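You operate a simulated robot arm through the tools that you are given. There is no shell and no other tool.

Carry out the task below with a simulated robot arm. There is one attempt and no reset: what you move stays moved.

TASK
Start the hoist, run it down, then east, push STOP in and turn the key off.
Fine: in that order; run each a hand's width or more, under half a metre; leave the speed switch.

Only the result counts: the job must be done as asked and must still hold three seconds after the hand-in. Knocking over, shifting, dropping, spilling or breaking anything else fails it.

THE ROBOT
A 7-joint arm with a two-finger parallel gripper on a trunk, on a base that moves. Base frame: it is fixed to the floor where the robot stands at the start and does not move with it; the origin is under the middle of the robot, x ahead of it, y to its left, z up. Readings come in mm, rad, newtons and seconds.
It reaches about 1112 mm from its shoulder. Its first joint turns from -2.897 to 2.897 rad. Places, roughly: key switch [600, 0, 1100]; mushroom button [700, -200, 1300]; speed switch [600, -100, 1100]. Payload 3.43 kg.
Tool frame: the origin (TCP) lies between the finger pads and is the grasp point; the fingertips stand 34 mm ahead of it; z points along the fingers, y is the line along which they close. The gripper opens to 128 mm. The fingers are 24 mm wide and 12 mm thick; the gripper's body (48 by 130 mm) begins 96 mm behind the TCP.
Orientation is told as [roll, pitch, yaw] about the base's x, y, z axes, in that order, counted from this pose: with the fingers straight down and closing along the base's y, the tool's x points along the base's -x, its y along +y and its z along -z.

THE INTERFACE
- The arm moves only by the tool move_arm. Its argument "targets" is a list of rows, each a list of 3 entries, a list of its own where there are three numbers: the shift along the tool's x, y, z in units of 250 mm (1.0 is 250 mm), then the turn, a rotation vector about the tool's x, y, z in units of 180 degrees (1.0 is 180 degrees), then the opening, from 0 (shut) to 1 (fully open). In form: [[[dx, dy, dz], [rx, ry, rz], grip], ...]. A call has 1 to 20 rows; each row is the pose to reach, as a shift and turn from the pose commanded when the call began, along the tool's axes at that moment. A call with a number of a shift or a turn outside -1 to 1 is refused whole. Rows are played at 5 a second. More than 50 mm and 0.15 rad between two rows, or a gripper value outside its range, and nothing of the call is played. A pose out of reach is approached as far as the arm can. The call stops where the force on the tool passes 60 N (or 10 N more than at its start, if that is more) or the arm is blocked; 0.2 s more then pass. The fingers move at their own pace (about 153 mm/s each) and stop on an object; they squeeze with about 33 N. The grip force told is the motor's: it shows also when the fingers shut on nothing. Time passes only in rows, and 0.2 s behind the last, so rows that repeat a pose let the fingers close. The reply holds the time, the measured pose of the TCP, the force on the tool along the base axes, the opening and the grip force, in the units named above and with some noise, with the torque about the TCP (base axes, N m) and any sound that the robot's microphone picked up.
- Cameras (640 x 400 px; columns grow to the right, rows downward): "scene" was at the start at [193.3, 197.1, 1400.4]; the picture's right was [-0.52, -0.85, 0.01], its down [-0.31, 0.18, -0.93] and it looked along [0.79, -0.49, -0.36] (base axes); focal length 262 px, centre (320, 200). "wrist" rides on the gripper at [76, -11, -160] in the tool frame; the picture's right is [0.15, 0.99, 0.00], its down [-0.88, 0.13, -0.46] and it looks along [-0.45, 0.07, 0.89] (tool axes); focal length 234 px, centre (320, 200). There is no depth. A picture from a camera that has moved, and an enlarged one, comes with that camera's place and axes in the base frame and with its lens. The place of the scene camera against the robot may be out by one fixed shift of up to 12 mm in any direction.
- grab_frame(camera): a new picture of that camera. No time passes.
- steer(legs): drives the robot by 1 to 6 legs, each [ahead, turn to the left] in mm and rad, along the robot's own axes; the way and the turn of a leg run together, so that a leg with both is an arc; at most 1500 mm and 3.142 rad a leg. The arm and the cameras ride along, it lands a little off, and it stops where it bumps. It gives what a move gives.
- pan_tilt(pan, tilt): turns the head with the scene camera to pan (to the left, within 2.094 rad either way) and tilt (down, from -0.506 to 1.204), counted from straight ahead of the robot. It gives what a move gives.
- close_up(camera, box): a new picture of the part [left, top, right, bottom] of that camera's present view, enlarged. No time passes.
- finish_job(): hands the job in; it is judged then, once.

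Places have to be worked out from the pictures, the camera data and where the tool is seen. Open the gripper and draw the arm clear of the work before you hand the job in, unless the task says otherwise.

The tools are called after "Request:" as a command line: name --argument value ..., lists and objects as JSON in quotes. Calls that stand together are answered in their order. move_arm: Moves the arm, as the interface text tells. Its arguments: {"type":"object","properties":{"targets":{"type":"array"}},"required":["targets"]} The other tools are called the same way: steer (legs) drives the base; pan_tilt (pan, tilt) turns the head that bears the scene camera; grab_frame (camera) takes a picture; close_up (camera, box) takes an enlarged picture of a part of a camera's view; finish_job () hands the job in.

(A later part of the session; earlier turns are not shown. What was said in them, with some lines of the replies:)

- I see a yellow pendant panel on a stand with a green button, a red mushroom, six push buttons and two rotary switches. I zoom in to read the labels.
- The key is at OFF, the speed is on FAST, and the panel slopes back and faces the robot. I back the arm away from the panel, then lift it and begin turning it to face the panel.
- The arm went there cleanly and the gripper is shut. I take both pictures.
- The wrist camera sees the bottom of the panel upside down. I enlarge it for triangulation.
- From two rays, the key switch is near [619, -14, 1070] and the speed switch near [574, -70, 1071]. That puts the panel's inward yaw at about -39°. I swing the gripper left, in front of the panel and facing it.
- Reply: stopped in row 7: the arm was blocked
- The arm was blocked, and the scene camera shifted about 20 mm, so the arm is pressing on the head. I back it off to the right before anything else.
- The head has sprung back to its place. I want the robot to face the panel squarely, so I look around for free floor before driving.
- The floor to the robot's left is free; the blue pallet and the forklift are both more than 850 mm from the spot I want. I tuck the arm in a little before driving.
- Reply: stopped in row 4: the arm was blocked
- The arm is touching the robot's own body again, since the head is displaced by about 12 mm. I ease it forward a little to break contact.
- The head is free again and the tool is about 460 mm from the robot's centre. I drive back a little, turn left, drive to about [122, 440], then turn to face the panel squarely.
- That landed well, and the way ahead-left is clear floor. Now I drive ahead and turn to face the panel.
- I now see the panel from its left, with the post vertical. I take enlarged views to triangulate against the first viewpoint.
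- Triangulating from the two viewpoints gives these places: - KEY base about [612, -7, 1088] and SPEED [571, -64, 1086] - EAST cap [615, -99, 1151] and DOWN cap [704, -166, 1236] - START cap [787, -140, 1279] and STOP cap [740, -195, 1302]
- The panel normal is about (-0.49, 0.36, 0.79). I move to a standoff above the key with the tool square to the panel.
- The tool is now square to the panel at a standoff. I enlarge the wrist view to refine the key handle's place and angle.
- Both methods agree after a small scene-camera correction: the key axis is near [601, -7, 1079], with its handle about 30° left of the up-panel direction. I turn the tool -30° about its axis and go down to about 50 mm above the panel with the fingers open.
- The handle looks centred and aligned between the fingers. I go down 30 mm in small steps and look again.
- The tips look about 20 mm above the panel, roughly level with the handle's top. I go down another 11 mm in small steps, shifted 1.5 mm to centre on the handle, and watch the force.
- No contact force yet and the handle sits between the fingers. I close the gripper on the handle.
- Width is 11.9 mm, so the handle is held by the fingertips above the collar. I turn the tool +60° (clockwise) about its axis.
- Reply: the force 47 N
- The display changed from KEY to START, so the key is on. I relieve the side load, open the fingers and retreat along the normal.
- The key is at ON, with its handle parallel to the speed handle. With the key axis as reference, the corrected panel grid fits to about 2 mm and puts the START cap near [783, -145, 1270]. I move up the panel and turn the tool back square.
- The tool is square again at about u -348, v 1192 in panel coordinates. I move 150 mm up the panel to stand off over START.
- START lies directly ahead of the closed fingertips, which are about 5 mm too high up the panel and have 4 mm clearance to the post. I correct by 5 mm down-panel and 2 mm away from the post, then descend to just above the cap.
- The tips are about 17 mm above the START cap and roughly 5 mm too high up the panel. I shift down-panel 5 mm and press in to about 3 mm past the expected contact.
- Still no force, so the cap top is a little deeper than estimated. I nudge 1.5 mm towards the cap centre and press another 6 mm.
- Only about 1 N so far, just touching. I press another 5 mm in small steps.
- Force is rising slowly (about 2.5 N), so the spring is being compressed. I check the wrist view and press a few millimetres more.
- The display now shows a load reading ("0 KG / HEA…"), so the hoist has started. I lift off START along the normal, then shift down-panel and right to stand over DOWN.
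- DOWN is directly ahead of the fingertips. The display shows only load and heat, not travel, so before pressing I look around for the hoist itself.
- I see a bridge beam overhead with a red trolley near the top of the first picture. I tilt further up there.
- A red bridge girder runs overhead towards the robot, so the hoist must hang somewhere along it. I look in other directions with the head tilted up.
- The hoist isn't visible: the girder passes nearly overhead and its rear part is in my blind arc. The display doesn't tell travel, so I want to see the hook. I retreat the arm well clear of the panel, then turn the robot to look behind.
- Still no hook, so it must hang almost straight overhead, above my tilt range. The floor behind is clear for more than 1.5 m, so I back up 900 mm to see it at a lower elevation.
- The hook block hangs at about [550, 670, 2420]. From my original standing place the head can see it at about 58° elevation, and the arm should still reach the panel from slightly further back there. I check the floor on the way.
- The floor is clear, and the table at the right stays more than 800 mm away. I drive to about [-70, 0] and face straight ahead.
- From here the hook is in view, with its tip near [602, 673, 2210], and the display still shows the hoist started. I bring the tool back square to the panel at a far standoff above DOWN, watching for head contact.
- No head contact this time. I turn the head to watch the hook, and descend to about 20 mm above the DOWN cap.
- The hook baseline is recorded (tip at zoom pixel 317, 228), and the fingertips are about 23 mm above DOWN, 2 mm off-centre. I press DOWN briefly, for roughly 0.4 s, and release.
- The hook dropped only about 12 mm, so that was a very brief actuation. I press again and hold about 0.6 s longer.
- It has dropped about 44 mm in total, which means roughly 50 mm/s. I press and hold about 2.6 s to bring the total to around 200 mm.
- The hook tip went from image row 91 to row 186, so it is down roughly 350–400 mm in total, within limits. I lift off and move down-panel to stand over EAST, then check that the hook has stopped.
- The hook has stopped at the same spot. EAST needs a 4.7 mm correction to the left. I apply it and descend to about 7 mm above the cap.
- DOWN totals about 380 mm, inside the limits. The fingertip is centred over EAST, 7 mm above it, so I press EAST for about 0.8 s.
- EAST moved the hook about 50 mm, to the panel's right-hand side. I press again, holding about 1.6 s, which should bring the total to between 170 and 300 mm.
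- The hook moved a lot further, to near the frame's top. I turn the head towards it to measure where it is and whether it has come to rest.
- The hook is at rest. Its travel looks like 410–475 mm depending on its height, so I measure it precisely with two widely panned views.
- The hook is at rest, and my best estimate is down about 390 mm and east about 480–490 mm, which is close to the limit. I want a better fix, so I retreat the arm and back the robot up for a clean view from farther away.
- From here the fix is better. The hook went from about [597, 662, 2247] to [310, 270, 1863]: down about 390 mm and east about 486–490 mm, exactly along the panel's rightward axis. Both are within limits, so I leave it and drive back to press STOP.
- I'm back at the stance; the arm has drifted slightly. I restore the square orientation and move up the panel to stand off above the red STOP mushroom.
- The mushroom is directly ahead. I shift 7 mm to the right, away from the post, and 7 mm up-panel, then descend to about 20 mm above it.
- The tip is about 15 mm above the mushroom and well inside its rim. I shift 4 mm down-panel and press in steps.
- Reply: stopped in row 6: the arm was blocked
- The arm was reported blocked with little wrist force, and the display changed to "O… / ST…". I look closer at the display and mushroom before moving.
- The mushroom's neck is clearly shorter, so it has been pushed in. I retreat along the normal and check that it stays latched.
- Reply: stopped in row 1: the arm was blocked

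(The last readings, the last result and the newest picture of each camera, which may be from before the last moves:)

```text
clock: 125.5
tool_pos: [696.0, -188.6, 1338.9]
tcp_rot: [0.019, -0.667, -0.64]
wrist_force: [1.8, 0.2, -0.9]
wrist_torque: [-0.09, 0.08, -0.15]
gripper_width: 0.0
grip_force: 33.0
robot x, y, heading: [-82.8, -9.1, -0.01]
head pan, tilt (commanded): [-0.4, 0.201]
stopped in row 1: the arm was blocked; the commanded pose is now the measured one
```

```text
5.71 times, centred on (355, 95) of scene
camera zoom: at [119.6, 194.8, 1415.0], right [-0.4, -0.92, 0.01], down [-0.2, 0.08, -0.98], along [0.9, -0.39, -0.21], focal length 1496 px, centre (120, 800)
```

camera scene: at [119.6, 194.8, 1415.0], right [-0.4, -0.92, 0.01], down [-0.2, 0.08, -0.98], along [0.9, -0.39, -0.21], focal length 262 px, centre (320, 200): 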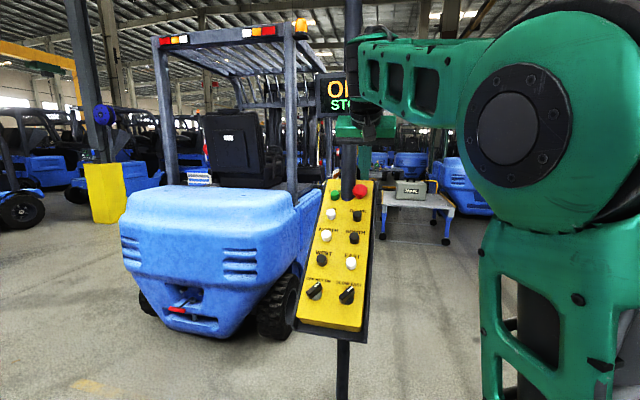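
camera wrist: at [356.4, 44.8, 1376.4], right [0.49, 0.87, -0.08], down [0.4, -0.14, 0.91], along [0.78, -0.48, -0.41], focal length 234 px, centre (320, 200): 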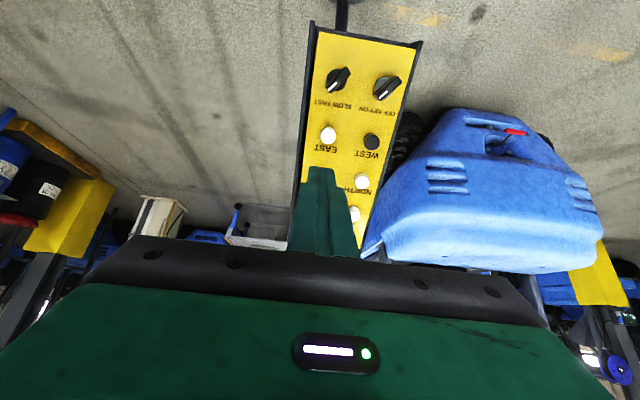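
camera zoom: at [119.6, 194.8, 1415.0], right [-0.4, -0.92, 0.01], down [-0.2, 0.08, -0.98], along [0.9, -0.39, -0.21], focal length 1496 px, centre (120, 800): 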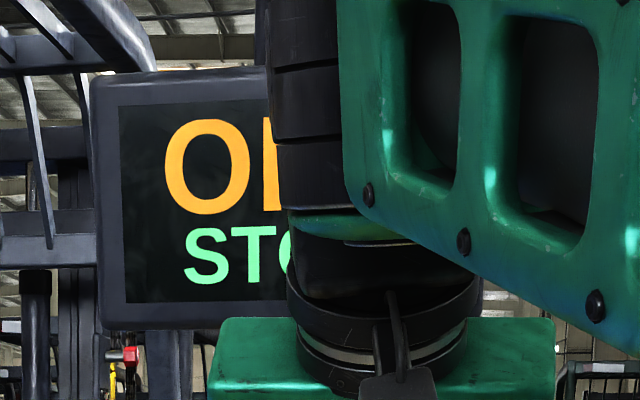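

The display reads "OFF / STO…", and the mushroom stays in after the tip lifted off, so STOP is latched. The arm drifted and reported a block again, so I retreat gently in small steps.

Request:
move_arm --targets '[[[0, 0, 0], [0, 0, 0], 0], [[0, 0, -0.03], [0, 0, 0], 0], [[0, 0, -0.06], [0, 0, 0], 0]]'

Request:
grab_frame --camera "scene"

Request:
grab_frame --camera "wrist"

```text
clock: 125.8
tool_pos: [683.4, -188.8, 1351.0]
tcp_rot: [0.03, -0.679, -0.647]
wrist_force: [1.9, 1.7, -0.1]
wrist_torque: [-0.15, 0.11, -0.15]
gripper_width: 0.0
grip_force: 32.9
robot x, y, heading: [-81.4, -12.6, -0.009]
head pan, tilt (commanded): [-0.4, 0.201]
stopped in row 1: the arm was blocked; the commanded pose is now the measured one
```

```text
taken
camera scene: at [119.2, 194.9, 1415.0], right [-0.4, -0.92, 0.01], down [-0.2, 0.08, -0.98], along [0.9, -0.39, -0.21], focal length 262 px, centre (320, 200)
```

scene: 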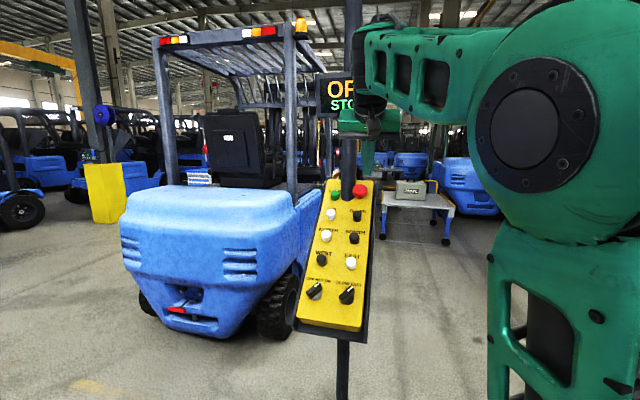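

```text
taken
camera wrist: at [546.2, -105.0, 1427.6], right [0.49, 0.87, -0.07], down [0.39, -0.15, 0.91], along [0.78, -0.47, -0.41], focal length 234 px, centre (320, 200)
```

wrist: 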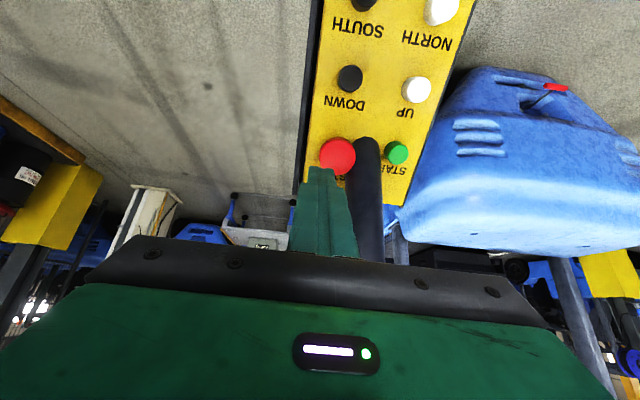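

The small residual readings look like the arm settling after the command reset rather than a real contact. I let time pass with a small head move, then look again.

Request:
pan_tilt --pan -0.35 --tilt 0.15

Request:
pan_tilt --pan -0.4 --tilt 0.2

Request:
grab_frame --camera "scene"

Request:
close_up --camera "scene" --box '[300, 50, 420, 200]'

```text
clock: 126.5
tool_pos: [680.7, -190.9, 1351.3]
tcp_rot: [0.031, -0.676, -0.652]
wrist_force: [-0.7, 0.0, 0.2]
wrist_torque: [0.0, -0.04, 0.0]
gripper_width: 0.0
grip_force: 32.4
robot x, y, heading: [-81.2, -8.7, -0.011]
head pan, tilt (commanded): [-0.351, 0.15]
```

```text
clock: 127.1
tool_pos: [681.3, -191.1, 1351.7]
tcp_rot: [0.031, -0.678, -0.651]
wrist_force: [-0.4, 0.9, 0.0]
wrist_torque: [-0.03, -0.02, 0.02]
gripper_width: 0.2
grip_force: 32.9
robot x, y, heading: [-86.0, -8.7, -0.009]
head pan, tilt (commanded): [-0.4, 0.201]
```

```text
taken
camera scene: at [118.3, 194.3, 1415.2], right [-0.4, -0.92, 0.01], down [-0.2, 0.08, -0.98], along [0.9, -0.39, -0.21], focal length 262 px, centre (320, 200)
```

scene: 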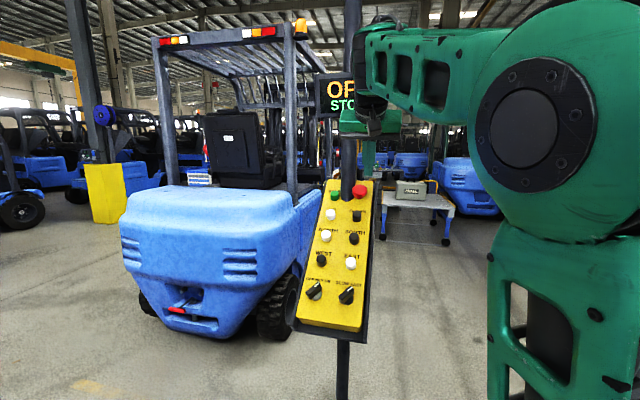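

```text
2.67 times, centred on (360, 125) of scene
camera zoom: at [118.3, 194.3, 1415.2], right [-0.4, -0.92, 0.01], down [-0.2, 0.08, -0.98], along [0.9, -0.39, -0.21], focal length 698 px, centre (213, 400)
```

zoom: 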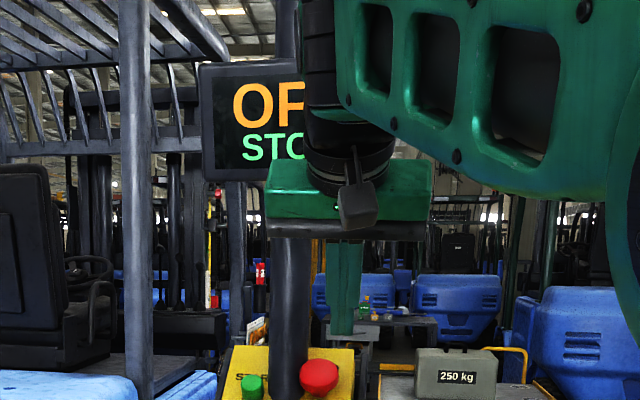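

Everything has settled: no force, and the head is back in place. I retreat along the tool axis with gently growing steps.

Request:
move_arm --targets '[[[0, 0, -0.02], [0, 0, 0], 0], [[0, 0, -0.06], [0, 0, 0], 0], [[0, 0, -0.12], [0, 0, 0], 0], [[0, 0, -0.2], [0, 0, 0], 0], [[0.08, 0, -0.26], [0, 0, 0], 0], [[0.08, 0, -0.26], [0, 0, 0], 0]]'

Request:
grab_frame --camera "scene"

```text
clock: 128.5
tool_pos: [632.2, -158.1, 1389.0]
tcp_rot: [0.032, -0.677, -0.651]
wrist_force: [0.4, 0.0, -0.1]
wrist_torque: [0.0, -0.01, -0.01]
gripper_width: 0.0
grip_force: 32.6
robot x, y, heading: [-80.1, -8.5, -0.006]
head pan, tilt (commanded): [-0.4, 0.201]
```

```text
taken
camera scene: at [118.4, 194.3, 1415.2], right [-0.4, -0.92, 0.01], down [-0.2, 0.08, -0.98], along [0.9, -0.39, -0.21], focal length 262 px, centre (320, 200)
```

scene: 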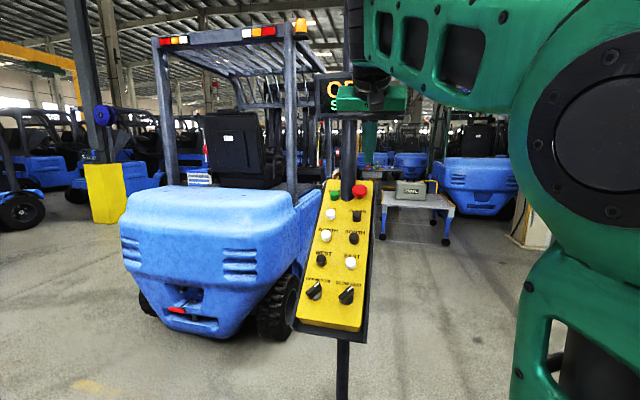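

The arm moves freely again. I now go towards the key switch, turning the tool +30° about its axis to match the handle at ON.

Request:
move_arm --targets '[[[0.134, 0.046, 0.018], [0.0015, 0.0012, 0.0322], 0], [[0.268, 0.093, 0.036], [0.003, 0.0024, 0.0645], 0], [[0.402, 0.139, 0.054], [0.0046, 0.0037, 0.0967], 0.2], [[0.536, 0.186, 0.072], [0.0061, 0.0049, 0.129], 0.36], [[0.67, 0.232, 0.09], [0.0076, 0.0061, 0.1612], 0.36], [[0.67, 0.232, 0.09], [0.0076, 0.0061, 0.1612], 0.36]]'

Request:
grab_frame --camera "scene"

Request:
grab_frame --camera "wrist"

```text
clock: 129.9
tool_pos: [574.9, -37.9, 1262.5]
tcp_rot: [0.366, -0.555, -1.259]
wrist_force: [0.4, 0.1, -0.1]
wrist_torque: [0.01, 0.01, 0.01]
gripper_width: 46.1
grip_force: 0.0
robot x, y, heading: [-83.1, -12.4, -0.007]
head pan, tilt (commanded): [-0.4, 0.201]
```

```text
taken
camera scene: at [118.3, 194.3, 1415.2], right [-0.4, -0.92, 0.01], down [-0.2, 0.08, -0.98], along [0.9, -0.39, -0.21], focal length 262 px, centre (320, 200)
```

scene: 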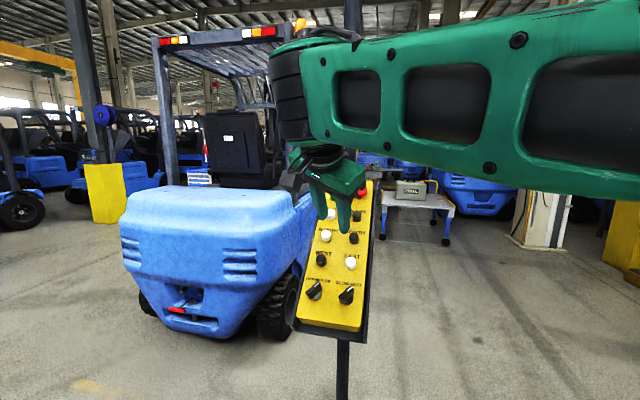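

```text
taken
camera wrist: at [467.3, 74.6, 1346.2], right [0.78, 0.58, 0.22], down [0.11, -0.49, 0.86], along [0.61, -0.65, -0.45], focal length 234 px, centre (320, 200)
```

wrist: 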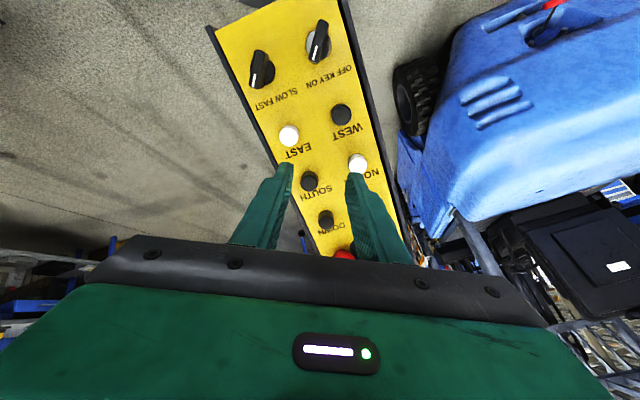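

The orientation matches the handle. I move down-panel over the key axis and descend to about 50 mm above the panel.

Request:
move_arm --targets '[[[0.15, -0.026, 0], [0, 0, 0], 0.36], [[0.3, -0.052, 0], [0, 0, 0], 0.36], [[0.446, -0.078, 0.02], [0, 0, 0], 0.36], [[0.446, -0.078, 0.13], [0, 0, 0], 0.36], [[0.446, -0.078, 0.253], [0, 0, 0], 0.36], [[0.446, -0.078, 0.253], [0, 0, 0], 0.36]]'

Request:
grab_frame --camera "scene"

Request:
close_up --camera "wrist" --box '[240, 90, 400, 250]'

```text
clock: 131.3
tool_pos: [558.9, 18.5, 1151.5]
tcp_rot: [0.365, -0.556, -1.256]
wrist_force: [0.0, -0.4, -0.3]
wrist_torque: [0.0, 0.03, -0.01]
gripper_width: 46.1
grip_force: 0.1
robot x, y, heading: [-81.0, -9.8, -0.008]
head pan, tilt (commanded): [-0.4, 0.201]
```

```text
taken
camera scene: at [118.2, 194.3, 1415.2], right [-0.4, -0.92, 0.01], down [-0.2, 0.08, -0.98], along [0.9, -0.39, -0.21], focal length 262 px, centre (320, 200)
```

scene: 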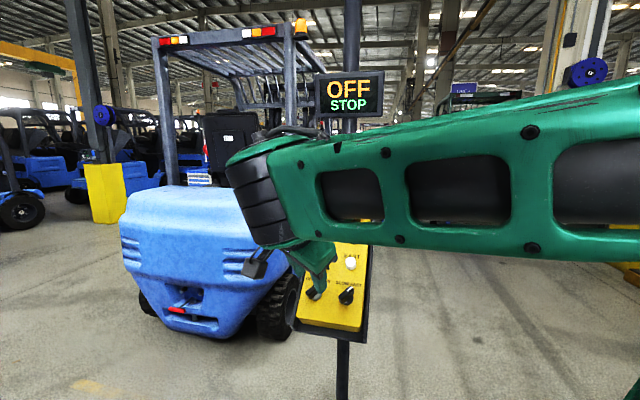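

```text
2.50 times, centred on (320, 170) of wrist
camera zoom: at [451.8, 132.0, 1234.7], right [0.78, 0.58, 0.22], down [0.12, -0.49, 0.87], along [0.61, -0.65, -0.45], focal length 585 px, centre (320, 275)
```

zoom: 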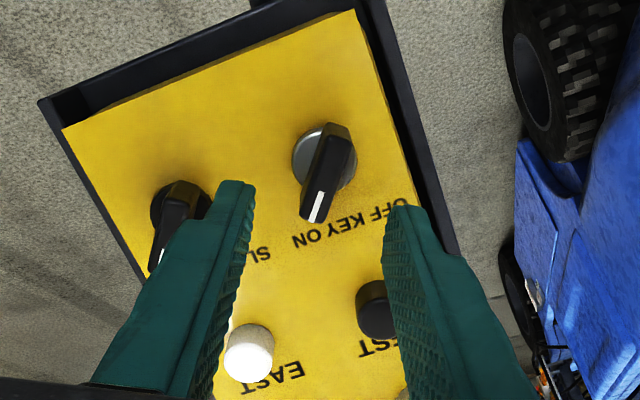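

The display confirms "OFF / STOP". The handle sits about +33° right and 2 mm off the finger centre. I correct that and descend around the handle to the same depth as before.

Request:
move_arm --targets '[[[0.009, 0.008, 0.05], [0, 0, 0], 0.36], [[0.009, 0.008, 0.1], [0, 0, 0], 0.36], [[0.009, 0.008, 0.15], [0, 0, 0], 0.36], [[0.009, 0.008, 0.186], [0, 0, 0], 0.36], [[0.009, 0.008, 0.186], [0, 0, 0], 0.36]]'

Request:
close_up --camera "wrist" --box '[240, 90, 400, 250]'

Request:
close_up --camera "scene" --box '[270, 220, 380, 340]'

```text
clock: 132.5
tool_pos: [582.9, 4.0, 1113.5]
tcp_rot: [0.364, -0.556, -1.255]
wrist_force: [0.3, -0.4, 0.1]
wrist_torque: [0.03, 0.0, -0.03]
gripper_width: 46.2
grip_force: 0.1
robot x, y, heading: [-82.9, -6.0, -0.004]
head pan, tilt (commanded): [-0.4, 0.201]
```

```text
2.50 times, centred on (320, 170) of wrist
camera zoom: at [476.2, 116.8, 1196.8], right [0.78, 0.58, 0.22], down [0.12, -0.49, 0.87], along [0.61, -0.65, -0.45], focal length 585 px, centre (320, 275)
```

zoom: 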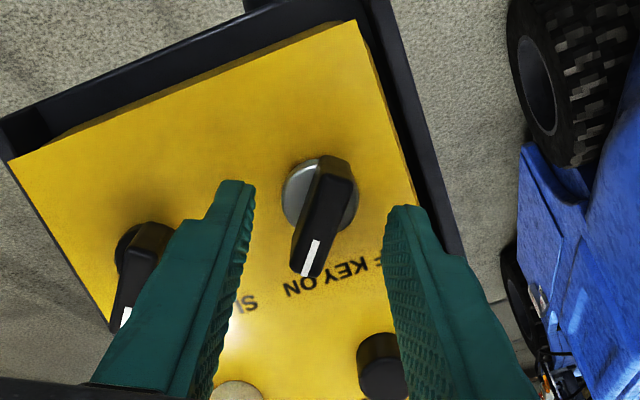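

```text
3.33 times, centred on (325, 280) of scene
camera zoom: at [118.2, 194.3, 1415.2], right [-0.4, -0.92, 0.01], down [-0.2, 0.08, -0.98], along [0.9, -0.39, -0.21], focal length 872 px, centre (303, -67)
```

zoom: 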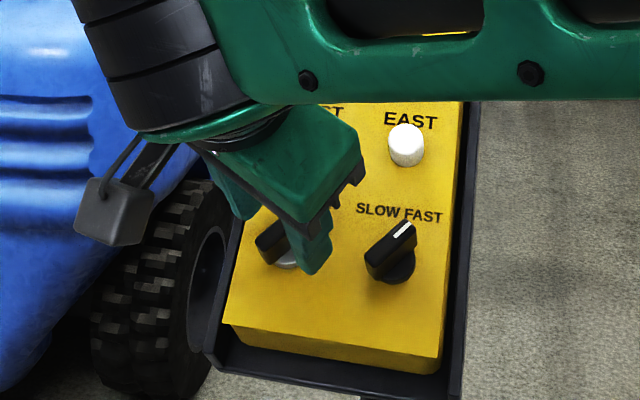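

The handle is between the fingers and no contact is felt. I close the gripper on it.

Request:
move_arm --targets '[[[0, 0, 0], [0, 0, 0], 0.2], [[0, 0, 0], [0, 0, 0], 0], [[0, 0, 0], [0, 0, 0], 0], [[0, 0, 0], [0, 0, 0], 0]]'

Request:
close_up --camera "wrist" --box '[240, 90, 400, 250]'

```text
clock: 133.5
tool_pos: [583.1, 4.4, 1113.5]
tcp_rot: [0.365, -0.555, -1.256]
wrist_force: [0.9, 1.2, 0.6]
wrist_torque: [0.19, 0.15, 0.0]
gripper_width: 12.1
grip_force: 32.4
robot x, y, heading: [-79.8, -8.9, -0.011]
head pan, tilt (commanded): [-0.4, 0.201]
```

```text
2.50 times, centred on (320, 170) of wrist
camera zoom: at [476.3, 117.0, 1196.9], right [0.78, 0.58, 0.22], down [0.12, -0.49, 0.87], along [0.61, -0.65, -0.45], focal length 585 px, centre (320, 275)
```

zoom: 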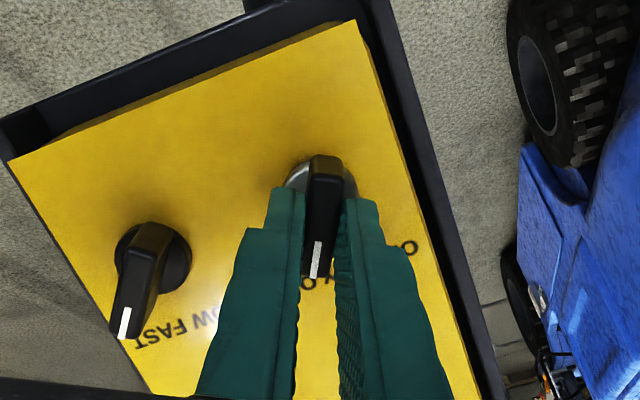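

The handle is held at 12.1 mm width. I turn the tool counter-clockwise by 62° to bring the key to OFF.

Request:
move_arm --targets '[[[0, 0, 0], [0, 0, -0.04], 0], [[0, 0, 0], [0, 0, -0.08], 0], [[0, 0, 0], [0, 0, -0.12], 0], [[0, 0, 0], [0, 0, -0.16], 0], [[0, 0, 0], [0, 0, -0.2], 0], [[0, 0, 0], [0, 0, -0.24], 0], [[0, 0, 0], [0, 0, -0.28], 0], [[0, 0, 0], [0, 0, -0.315], 0], [[0, 0, 0], [0, 0, -0.345], 0], [[0, 0, 0], [0, 0, -0.345], 0]]'

Request:
grab_frame --camera "scene"

Request:
close_up --camera "wrist" --box '[240, 90, 400, 250]'

```text
clock: 135.7
tool_pos: [583.1, 4.3, 1113.1]
tcp_rot: [-0.387, -0.542, 0.043]
wrist_force: [-8.8, 9.6, -0.9]
wrist_torque: [-0.09, 0.44, -0.2]
gripper_width: 11.8
grip_force: 33.1
robot x, y, heading: [-84.9, -9.9, -0.007]
head pan, tilt (commanded): [-0.4, 0.201]
```

```text
taken
camera scene: at [117.9, 194.8, 1415.2], right [-0.4, -0.92, 0.01], down [-0.2, 0.08, -0.98], along [0.9, -0.39, -0.21], focal length 262 px, centre (320, 200)
```

scene: 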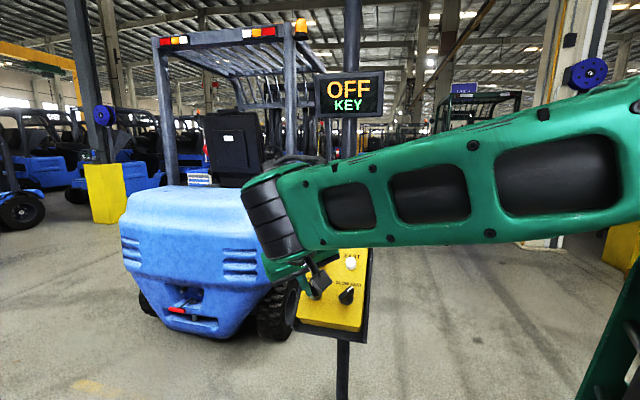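

```text
2.50 times, centred on (320, 170) of wrist
camera zoom: at [439.0, 47.9, 1204.8], right [0.03, 0.92, -0.4], down [0.55, 0.32, 0.77], along [0.83, -0.24, -0.5], focal length 585 px, centre (320, 275)
```

zoom: 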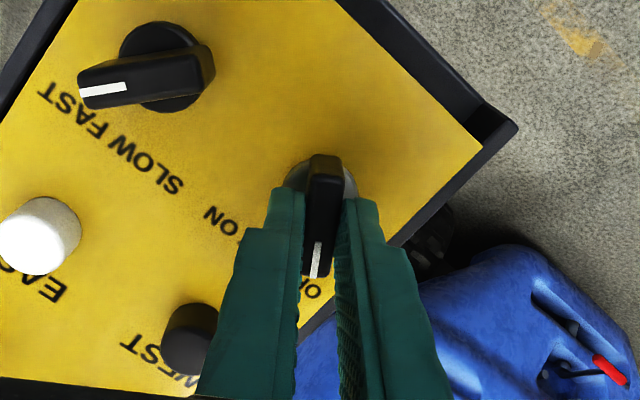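

The display reads "OFF / KEY", so the key is off. I open the fingers and retreat along the normal.

Request:
move_arm --targets '[[[0, 0, 0], [0, 0, 0], 0.36], [[0, 0, 0], [0, 0, 0], 0.36], [[0, 0, -0.06], [0, 0, 0], 0.36], [[0, 0, -0.16], [0, 0, 0], 0.36], [[0, 0, -0.32], [0, 0, 0], 0.36], [[0, 0, -0.5], [0, 0, 0], 0.36], [[0, 0, -0.66], [0, 0, 0], 0.36], [[0, 0, -0.66], [0, 0, 0], 0.36]]'

Request:
grab_frame --camera "scene"

Request:
close_up --camera "wrist" --box '[220, 50, 420, 250]'

```text
clock: 137.5
tool_pos: [502.7, 63.8, 1243.5]
tcp_rot: [-0.387, -0.542, 0.04]
wrist_force: [0.3, -0.2, 0.4]
wrist_torque: [0.03, 0.02, 0.01]
gripper_width: 46.1
grip_force: 0.1
robot x, y, heading: [-84.5, -7.0, -0.006]
head pan, tilt (commanded): [-0.4, 0.201]
```

```text
taken
camera scene: at [118.3, 194.3, 1415.2], right [-0.4, -0.92, 0.01], down [-0.2, 0.08, -0.98], along [0.9, -0.39, -0.21], focal length 262 px, centre (320, 200)
```

scene: 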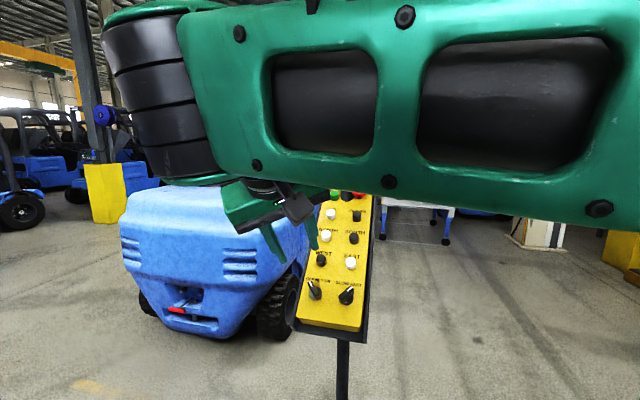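

```text
2.00 times, centred on (320, 150) of wrist
camera zoom: at [358.3, 108.0, 1335.3], right [0.03, 0.92, -0.39], down [0.55, 0.31, 0.77], along [0.83, -0.24, -0.5], focal length 468 px, centre (320, 300)
```

zoom: 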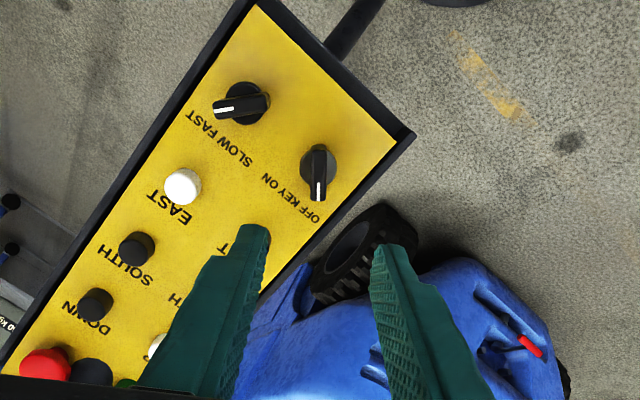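

The key points to OFF, the speed switch is still at FAST, and the fingers are clear. I move the arm off to the right, away from the panel, to inspect everything.

Request:
move_arm --targets '[[[0.01, -0.1, 0.0], [0, 0, 0], 0.36], [[0.02, -0.25, 0.03], [0, 0, 0], 0.36], [[0.03, -0.4, 0.07], [0, 0, 0], 0.36], [[0.04, -0.56, 0.11], [0, 0, 0], 0.36], [[0.05, -0.71, 0.16], [0, 0, 0], 0.36], [[0.057, -0.86, 0.212], [0, 0, 0], 0.5], [[0.057, -0.86, 0.212], [0, 0, 0], 0.5]]'

Request:
grab_frame --camera "scene"

```text
clock: 139.1
tool_pos: [480.0, -156.7, 1262.0]
tcp_rot: [-0.389, -0.54, 0.04]
wrist_force: [-0.8, -0.2, -0.1]
wrist_torque: [0.0, 0.03, -0.01]
gripper_width: 64.0
grip_force: 0.1
robot x, y, heading: [-80.4, -7.3, -0.006]
head pan, tilt (commanded): [-0.4, 0.201]
```

```text
taken
camera scene: at [118.2, 194.3, 1415.2], right [-0.4, -0.92, 0.01], down [-0.2, 0.08, -0.98], along [0.9, -0.39, -0.21], focal length 262 px, centre (320, 200)
```

scene: 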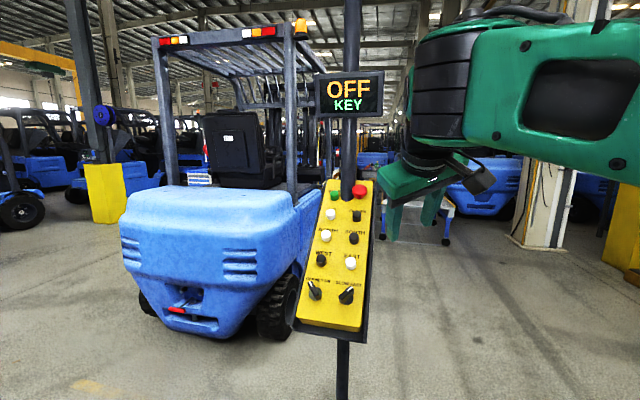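

The panel is in clear view. I check the mushroom, key and speed switch in detail, and confirm the stand hasn't shifted.

Request:
close_up --camera "scene" --box '[310, 165, 390, 225]'

Request:
close_up --camera "scene" --box '[290, 240, 380, 310]'

Request:
pan_tilt --pan 0.2 --tilt -0.506

Request:
grab_frame --camera "scene"

```text
6.67 times, centred on (350, 195) of scene
camera zoom: at [118.2, 194.3, 1415.2], right [-0.4, -0.92, 0.01], down [-0.2, 0.08, -0.98], along [0.9, -0.39, -0.21], focal length 1745 px, centre (120, 233)
```

zoom: 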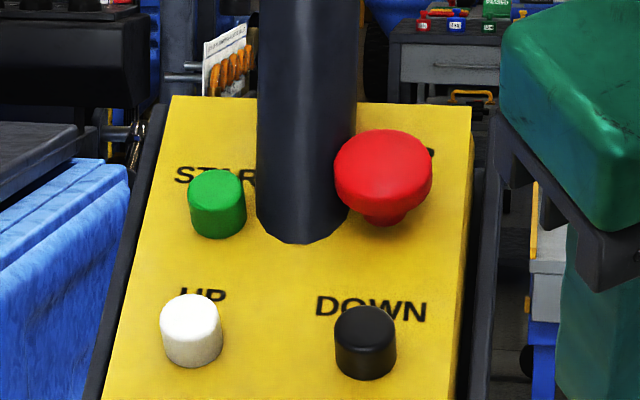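

```text
5.71 times, centred on (335, 275) of scene
camera zoom: at [118.2, 194.3, 1415.2], right [-0.4, -0.92, 0.01], down [-0.2, 0.08, -0.98], along [0.9, -0.39, -0.21], focal length 1496 px, centre (234, -229)
```

zoom: 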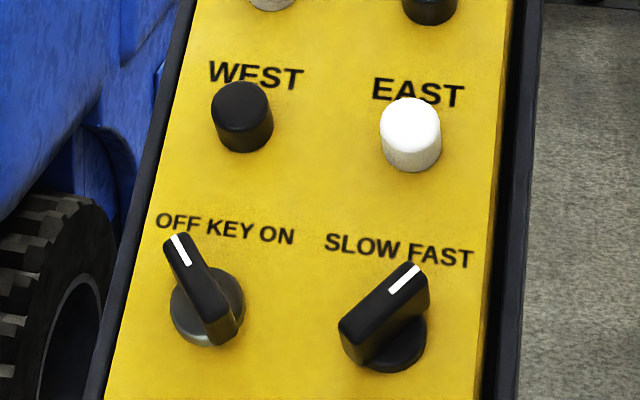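

```text
clock: 140.2
tool_pos: [481.1, -156.6, 1262.4]
tcp_rot: [-0.387, -0.542, 0.041]
wrist_force: [-0.2, 0.5, -1.2]
wrist_torque: [-0.01, 0.0, 0.01]
gripper_width: 63.9
grip_force: 0.0
robot x, y, heading: [-80.0, -11.2, -0.012]
head pan, tilt (commanded): [0.201, -0.499]
```

```text
taken
camera scene: at [99.3, 244.0, 1474.0], right [0.19, -0.98, 0.0], down [0.46, 0.09, -0.88], along [0.87, 0.17, 0.47], focal length 262 px, centre (320, 200)
```

scene: 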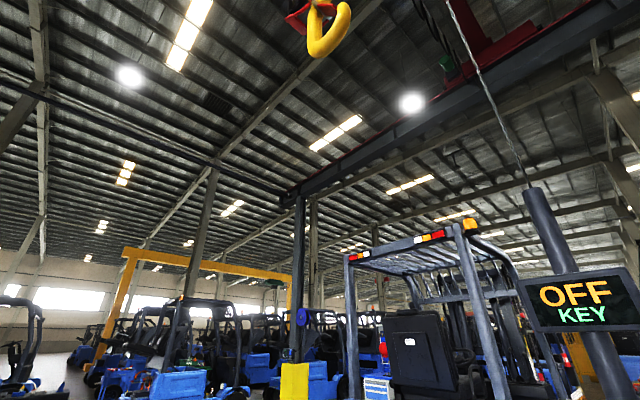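

All is as asked: STOP is in, the key is at OFF, speed is still FAST, and the hook is at rest. I open the gripper fully and draw the arm further clear before handing in.

Request:
move_arm --targets '[[[0.004, -0.09, 0.035], [0, 0, 0], 0.7], [[0.007, -0.19, 0.07], [0, 0, 0], 1], [[0.011, -0.28, 0.107], [0, 0, 0], 1], [[0.014, -0.373, 0.143], [0, 0, 0], 1], [[0.014, -0.373, 0.143], [0, 0, 0], 1], [[0.014, -0.373, 0.143], [0, 0, 0], 1]]'

Request:
pan_tilt --pan -0.4 --tilt 0.2

Request:
grab_frame --camera "scene"

```text
clock: 141.6
tool_pos: [482.9, -257.5, 1265.2]
tcp_rot: [-0.388, -0.541, 0.041]
wrist_force: [0.7, 0.0, 0.0]
wrist_torque: [0.0, 0.02, 0.0]
gripper_width: 127.9
grip_force: 0.1
robot x, y, heading: [-84.8, -8.1, -0.008]
head pan, tilt (commanded): [0.201, -0.499]
```

```text
clock: 142.6
tool_pos: [482.6, -257.4, 1264.8]
tcp_rot: [-0.388, -0.541, 0.042]
wrist_force: [-0.1, 0.3, 0.3]
wrist_torque: [0.01, 0.01, 0.02]
gripper_width: 127.8
grip_force: 0.0
robot x, y, heading: [-82.3, -7.7, -0.008]
head pan, tilt (commanded): [-0.4, 0.201]
```

```text
taken
camera scene: at [118.2, 194.4, 1415.3], right [-0.4, -0.92, 0.01], down [-0.2, 0.08, -0.98], along [0.9, -0.39, -0.21], focal length 262 px, centre (320, 200)
```

scene: 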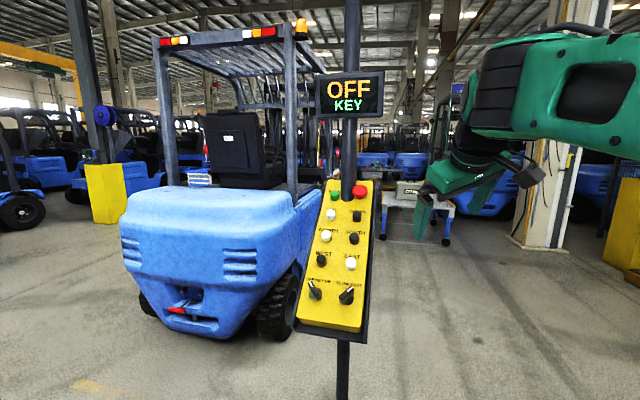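

The arm is clear with the gripper open, and the display still reads "OFF / KEY". Everything holds, so I hand the job in.

Request:
finish_job

```text
The job is handed in.
```

I did every step in the order you gave and handed the job in, but the east run came close to your half-metre limit.

| Step | Result |
|---|---|
| Start the hoist | I turned the key on and pressed START; the display then showed "0 KG". |
| Run it down | The hook dropped about 390 mm. |
| Run it east | The hook moved about 490 mm, with an error of roughly 10 mm. |
| Push STOP in | The mushroom is latched in, and the display changed to "OFF / STOP". |
| Turn the key off | The display reads "OFF / KEY" and the key points to OFF. |

- **East run:** I worked the distance out from camera views, and there is a small chance it actually went over half a metre. I did not run it back west, because that would have added a movement you did not ask for.
- **Extra presses:** I pressed DOWN three times and EAST twice, in short bursts, so I could check how far the hook had moved. The distances in the table are the totals.
- **Everything else:** The speed switch is still at FAST. I saw nothing else shifted or knocked over, and the arm is clear of the panel with the gripper open.
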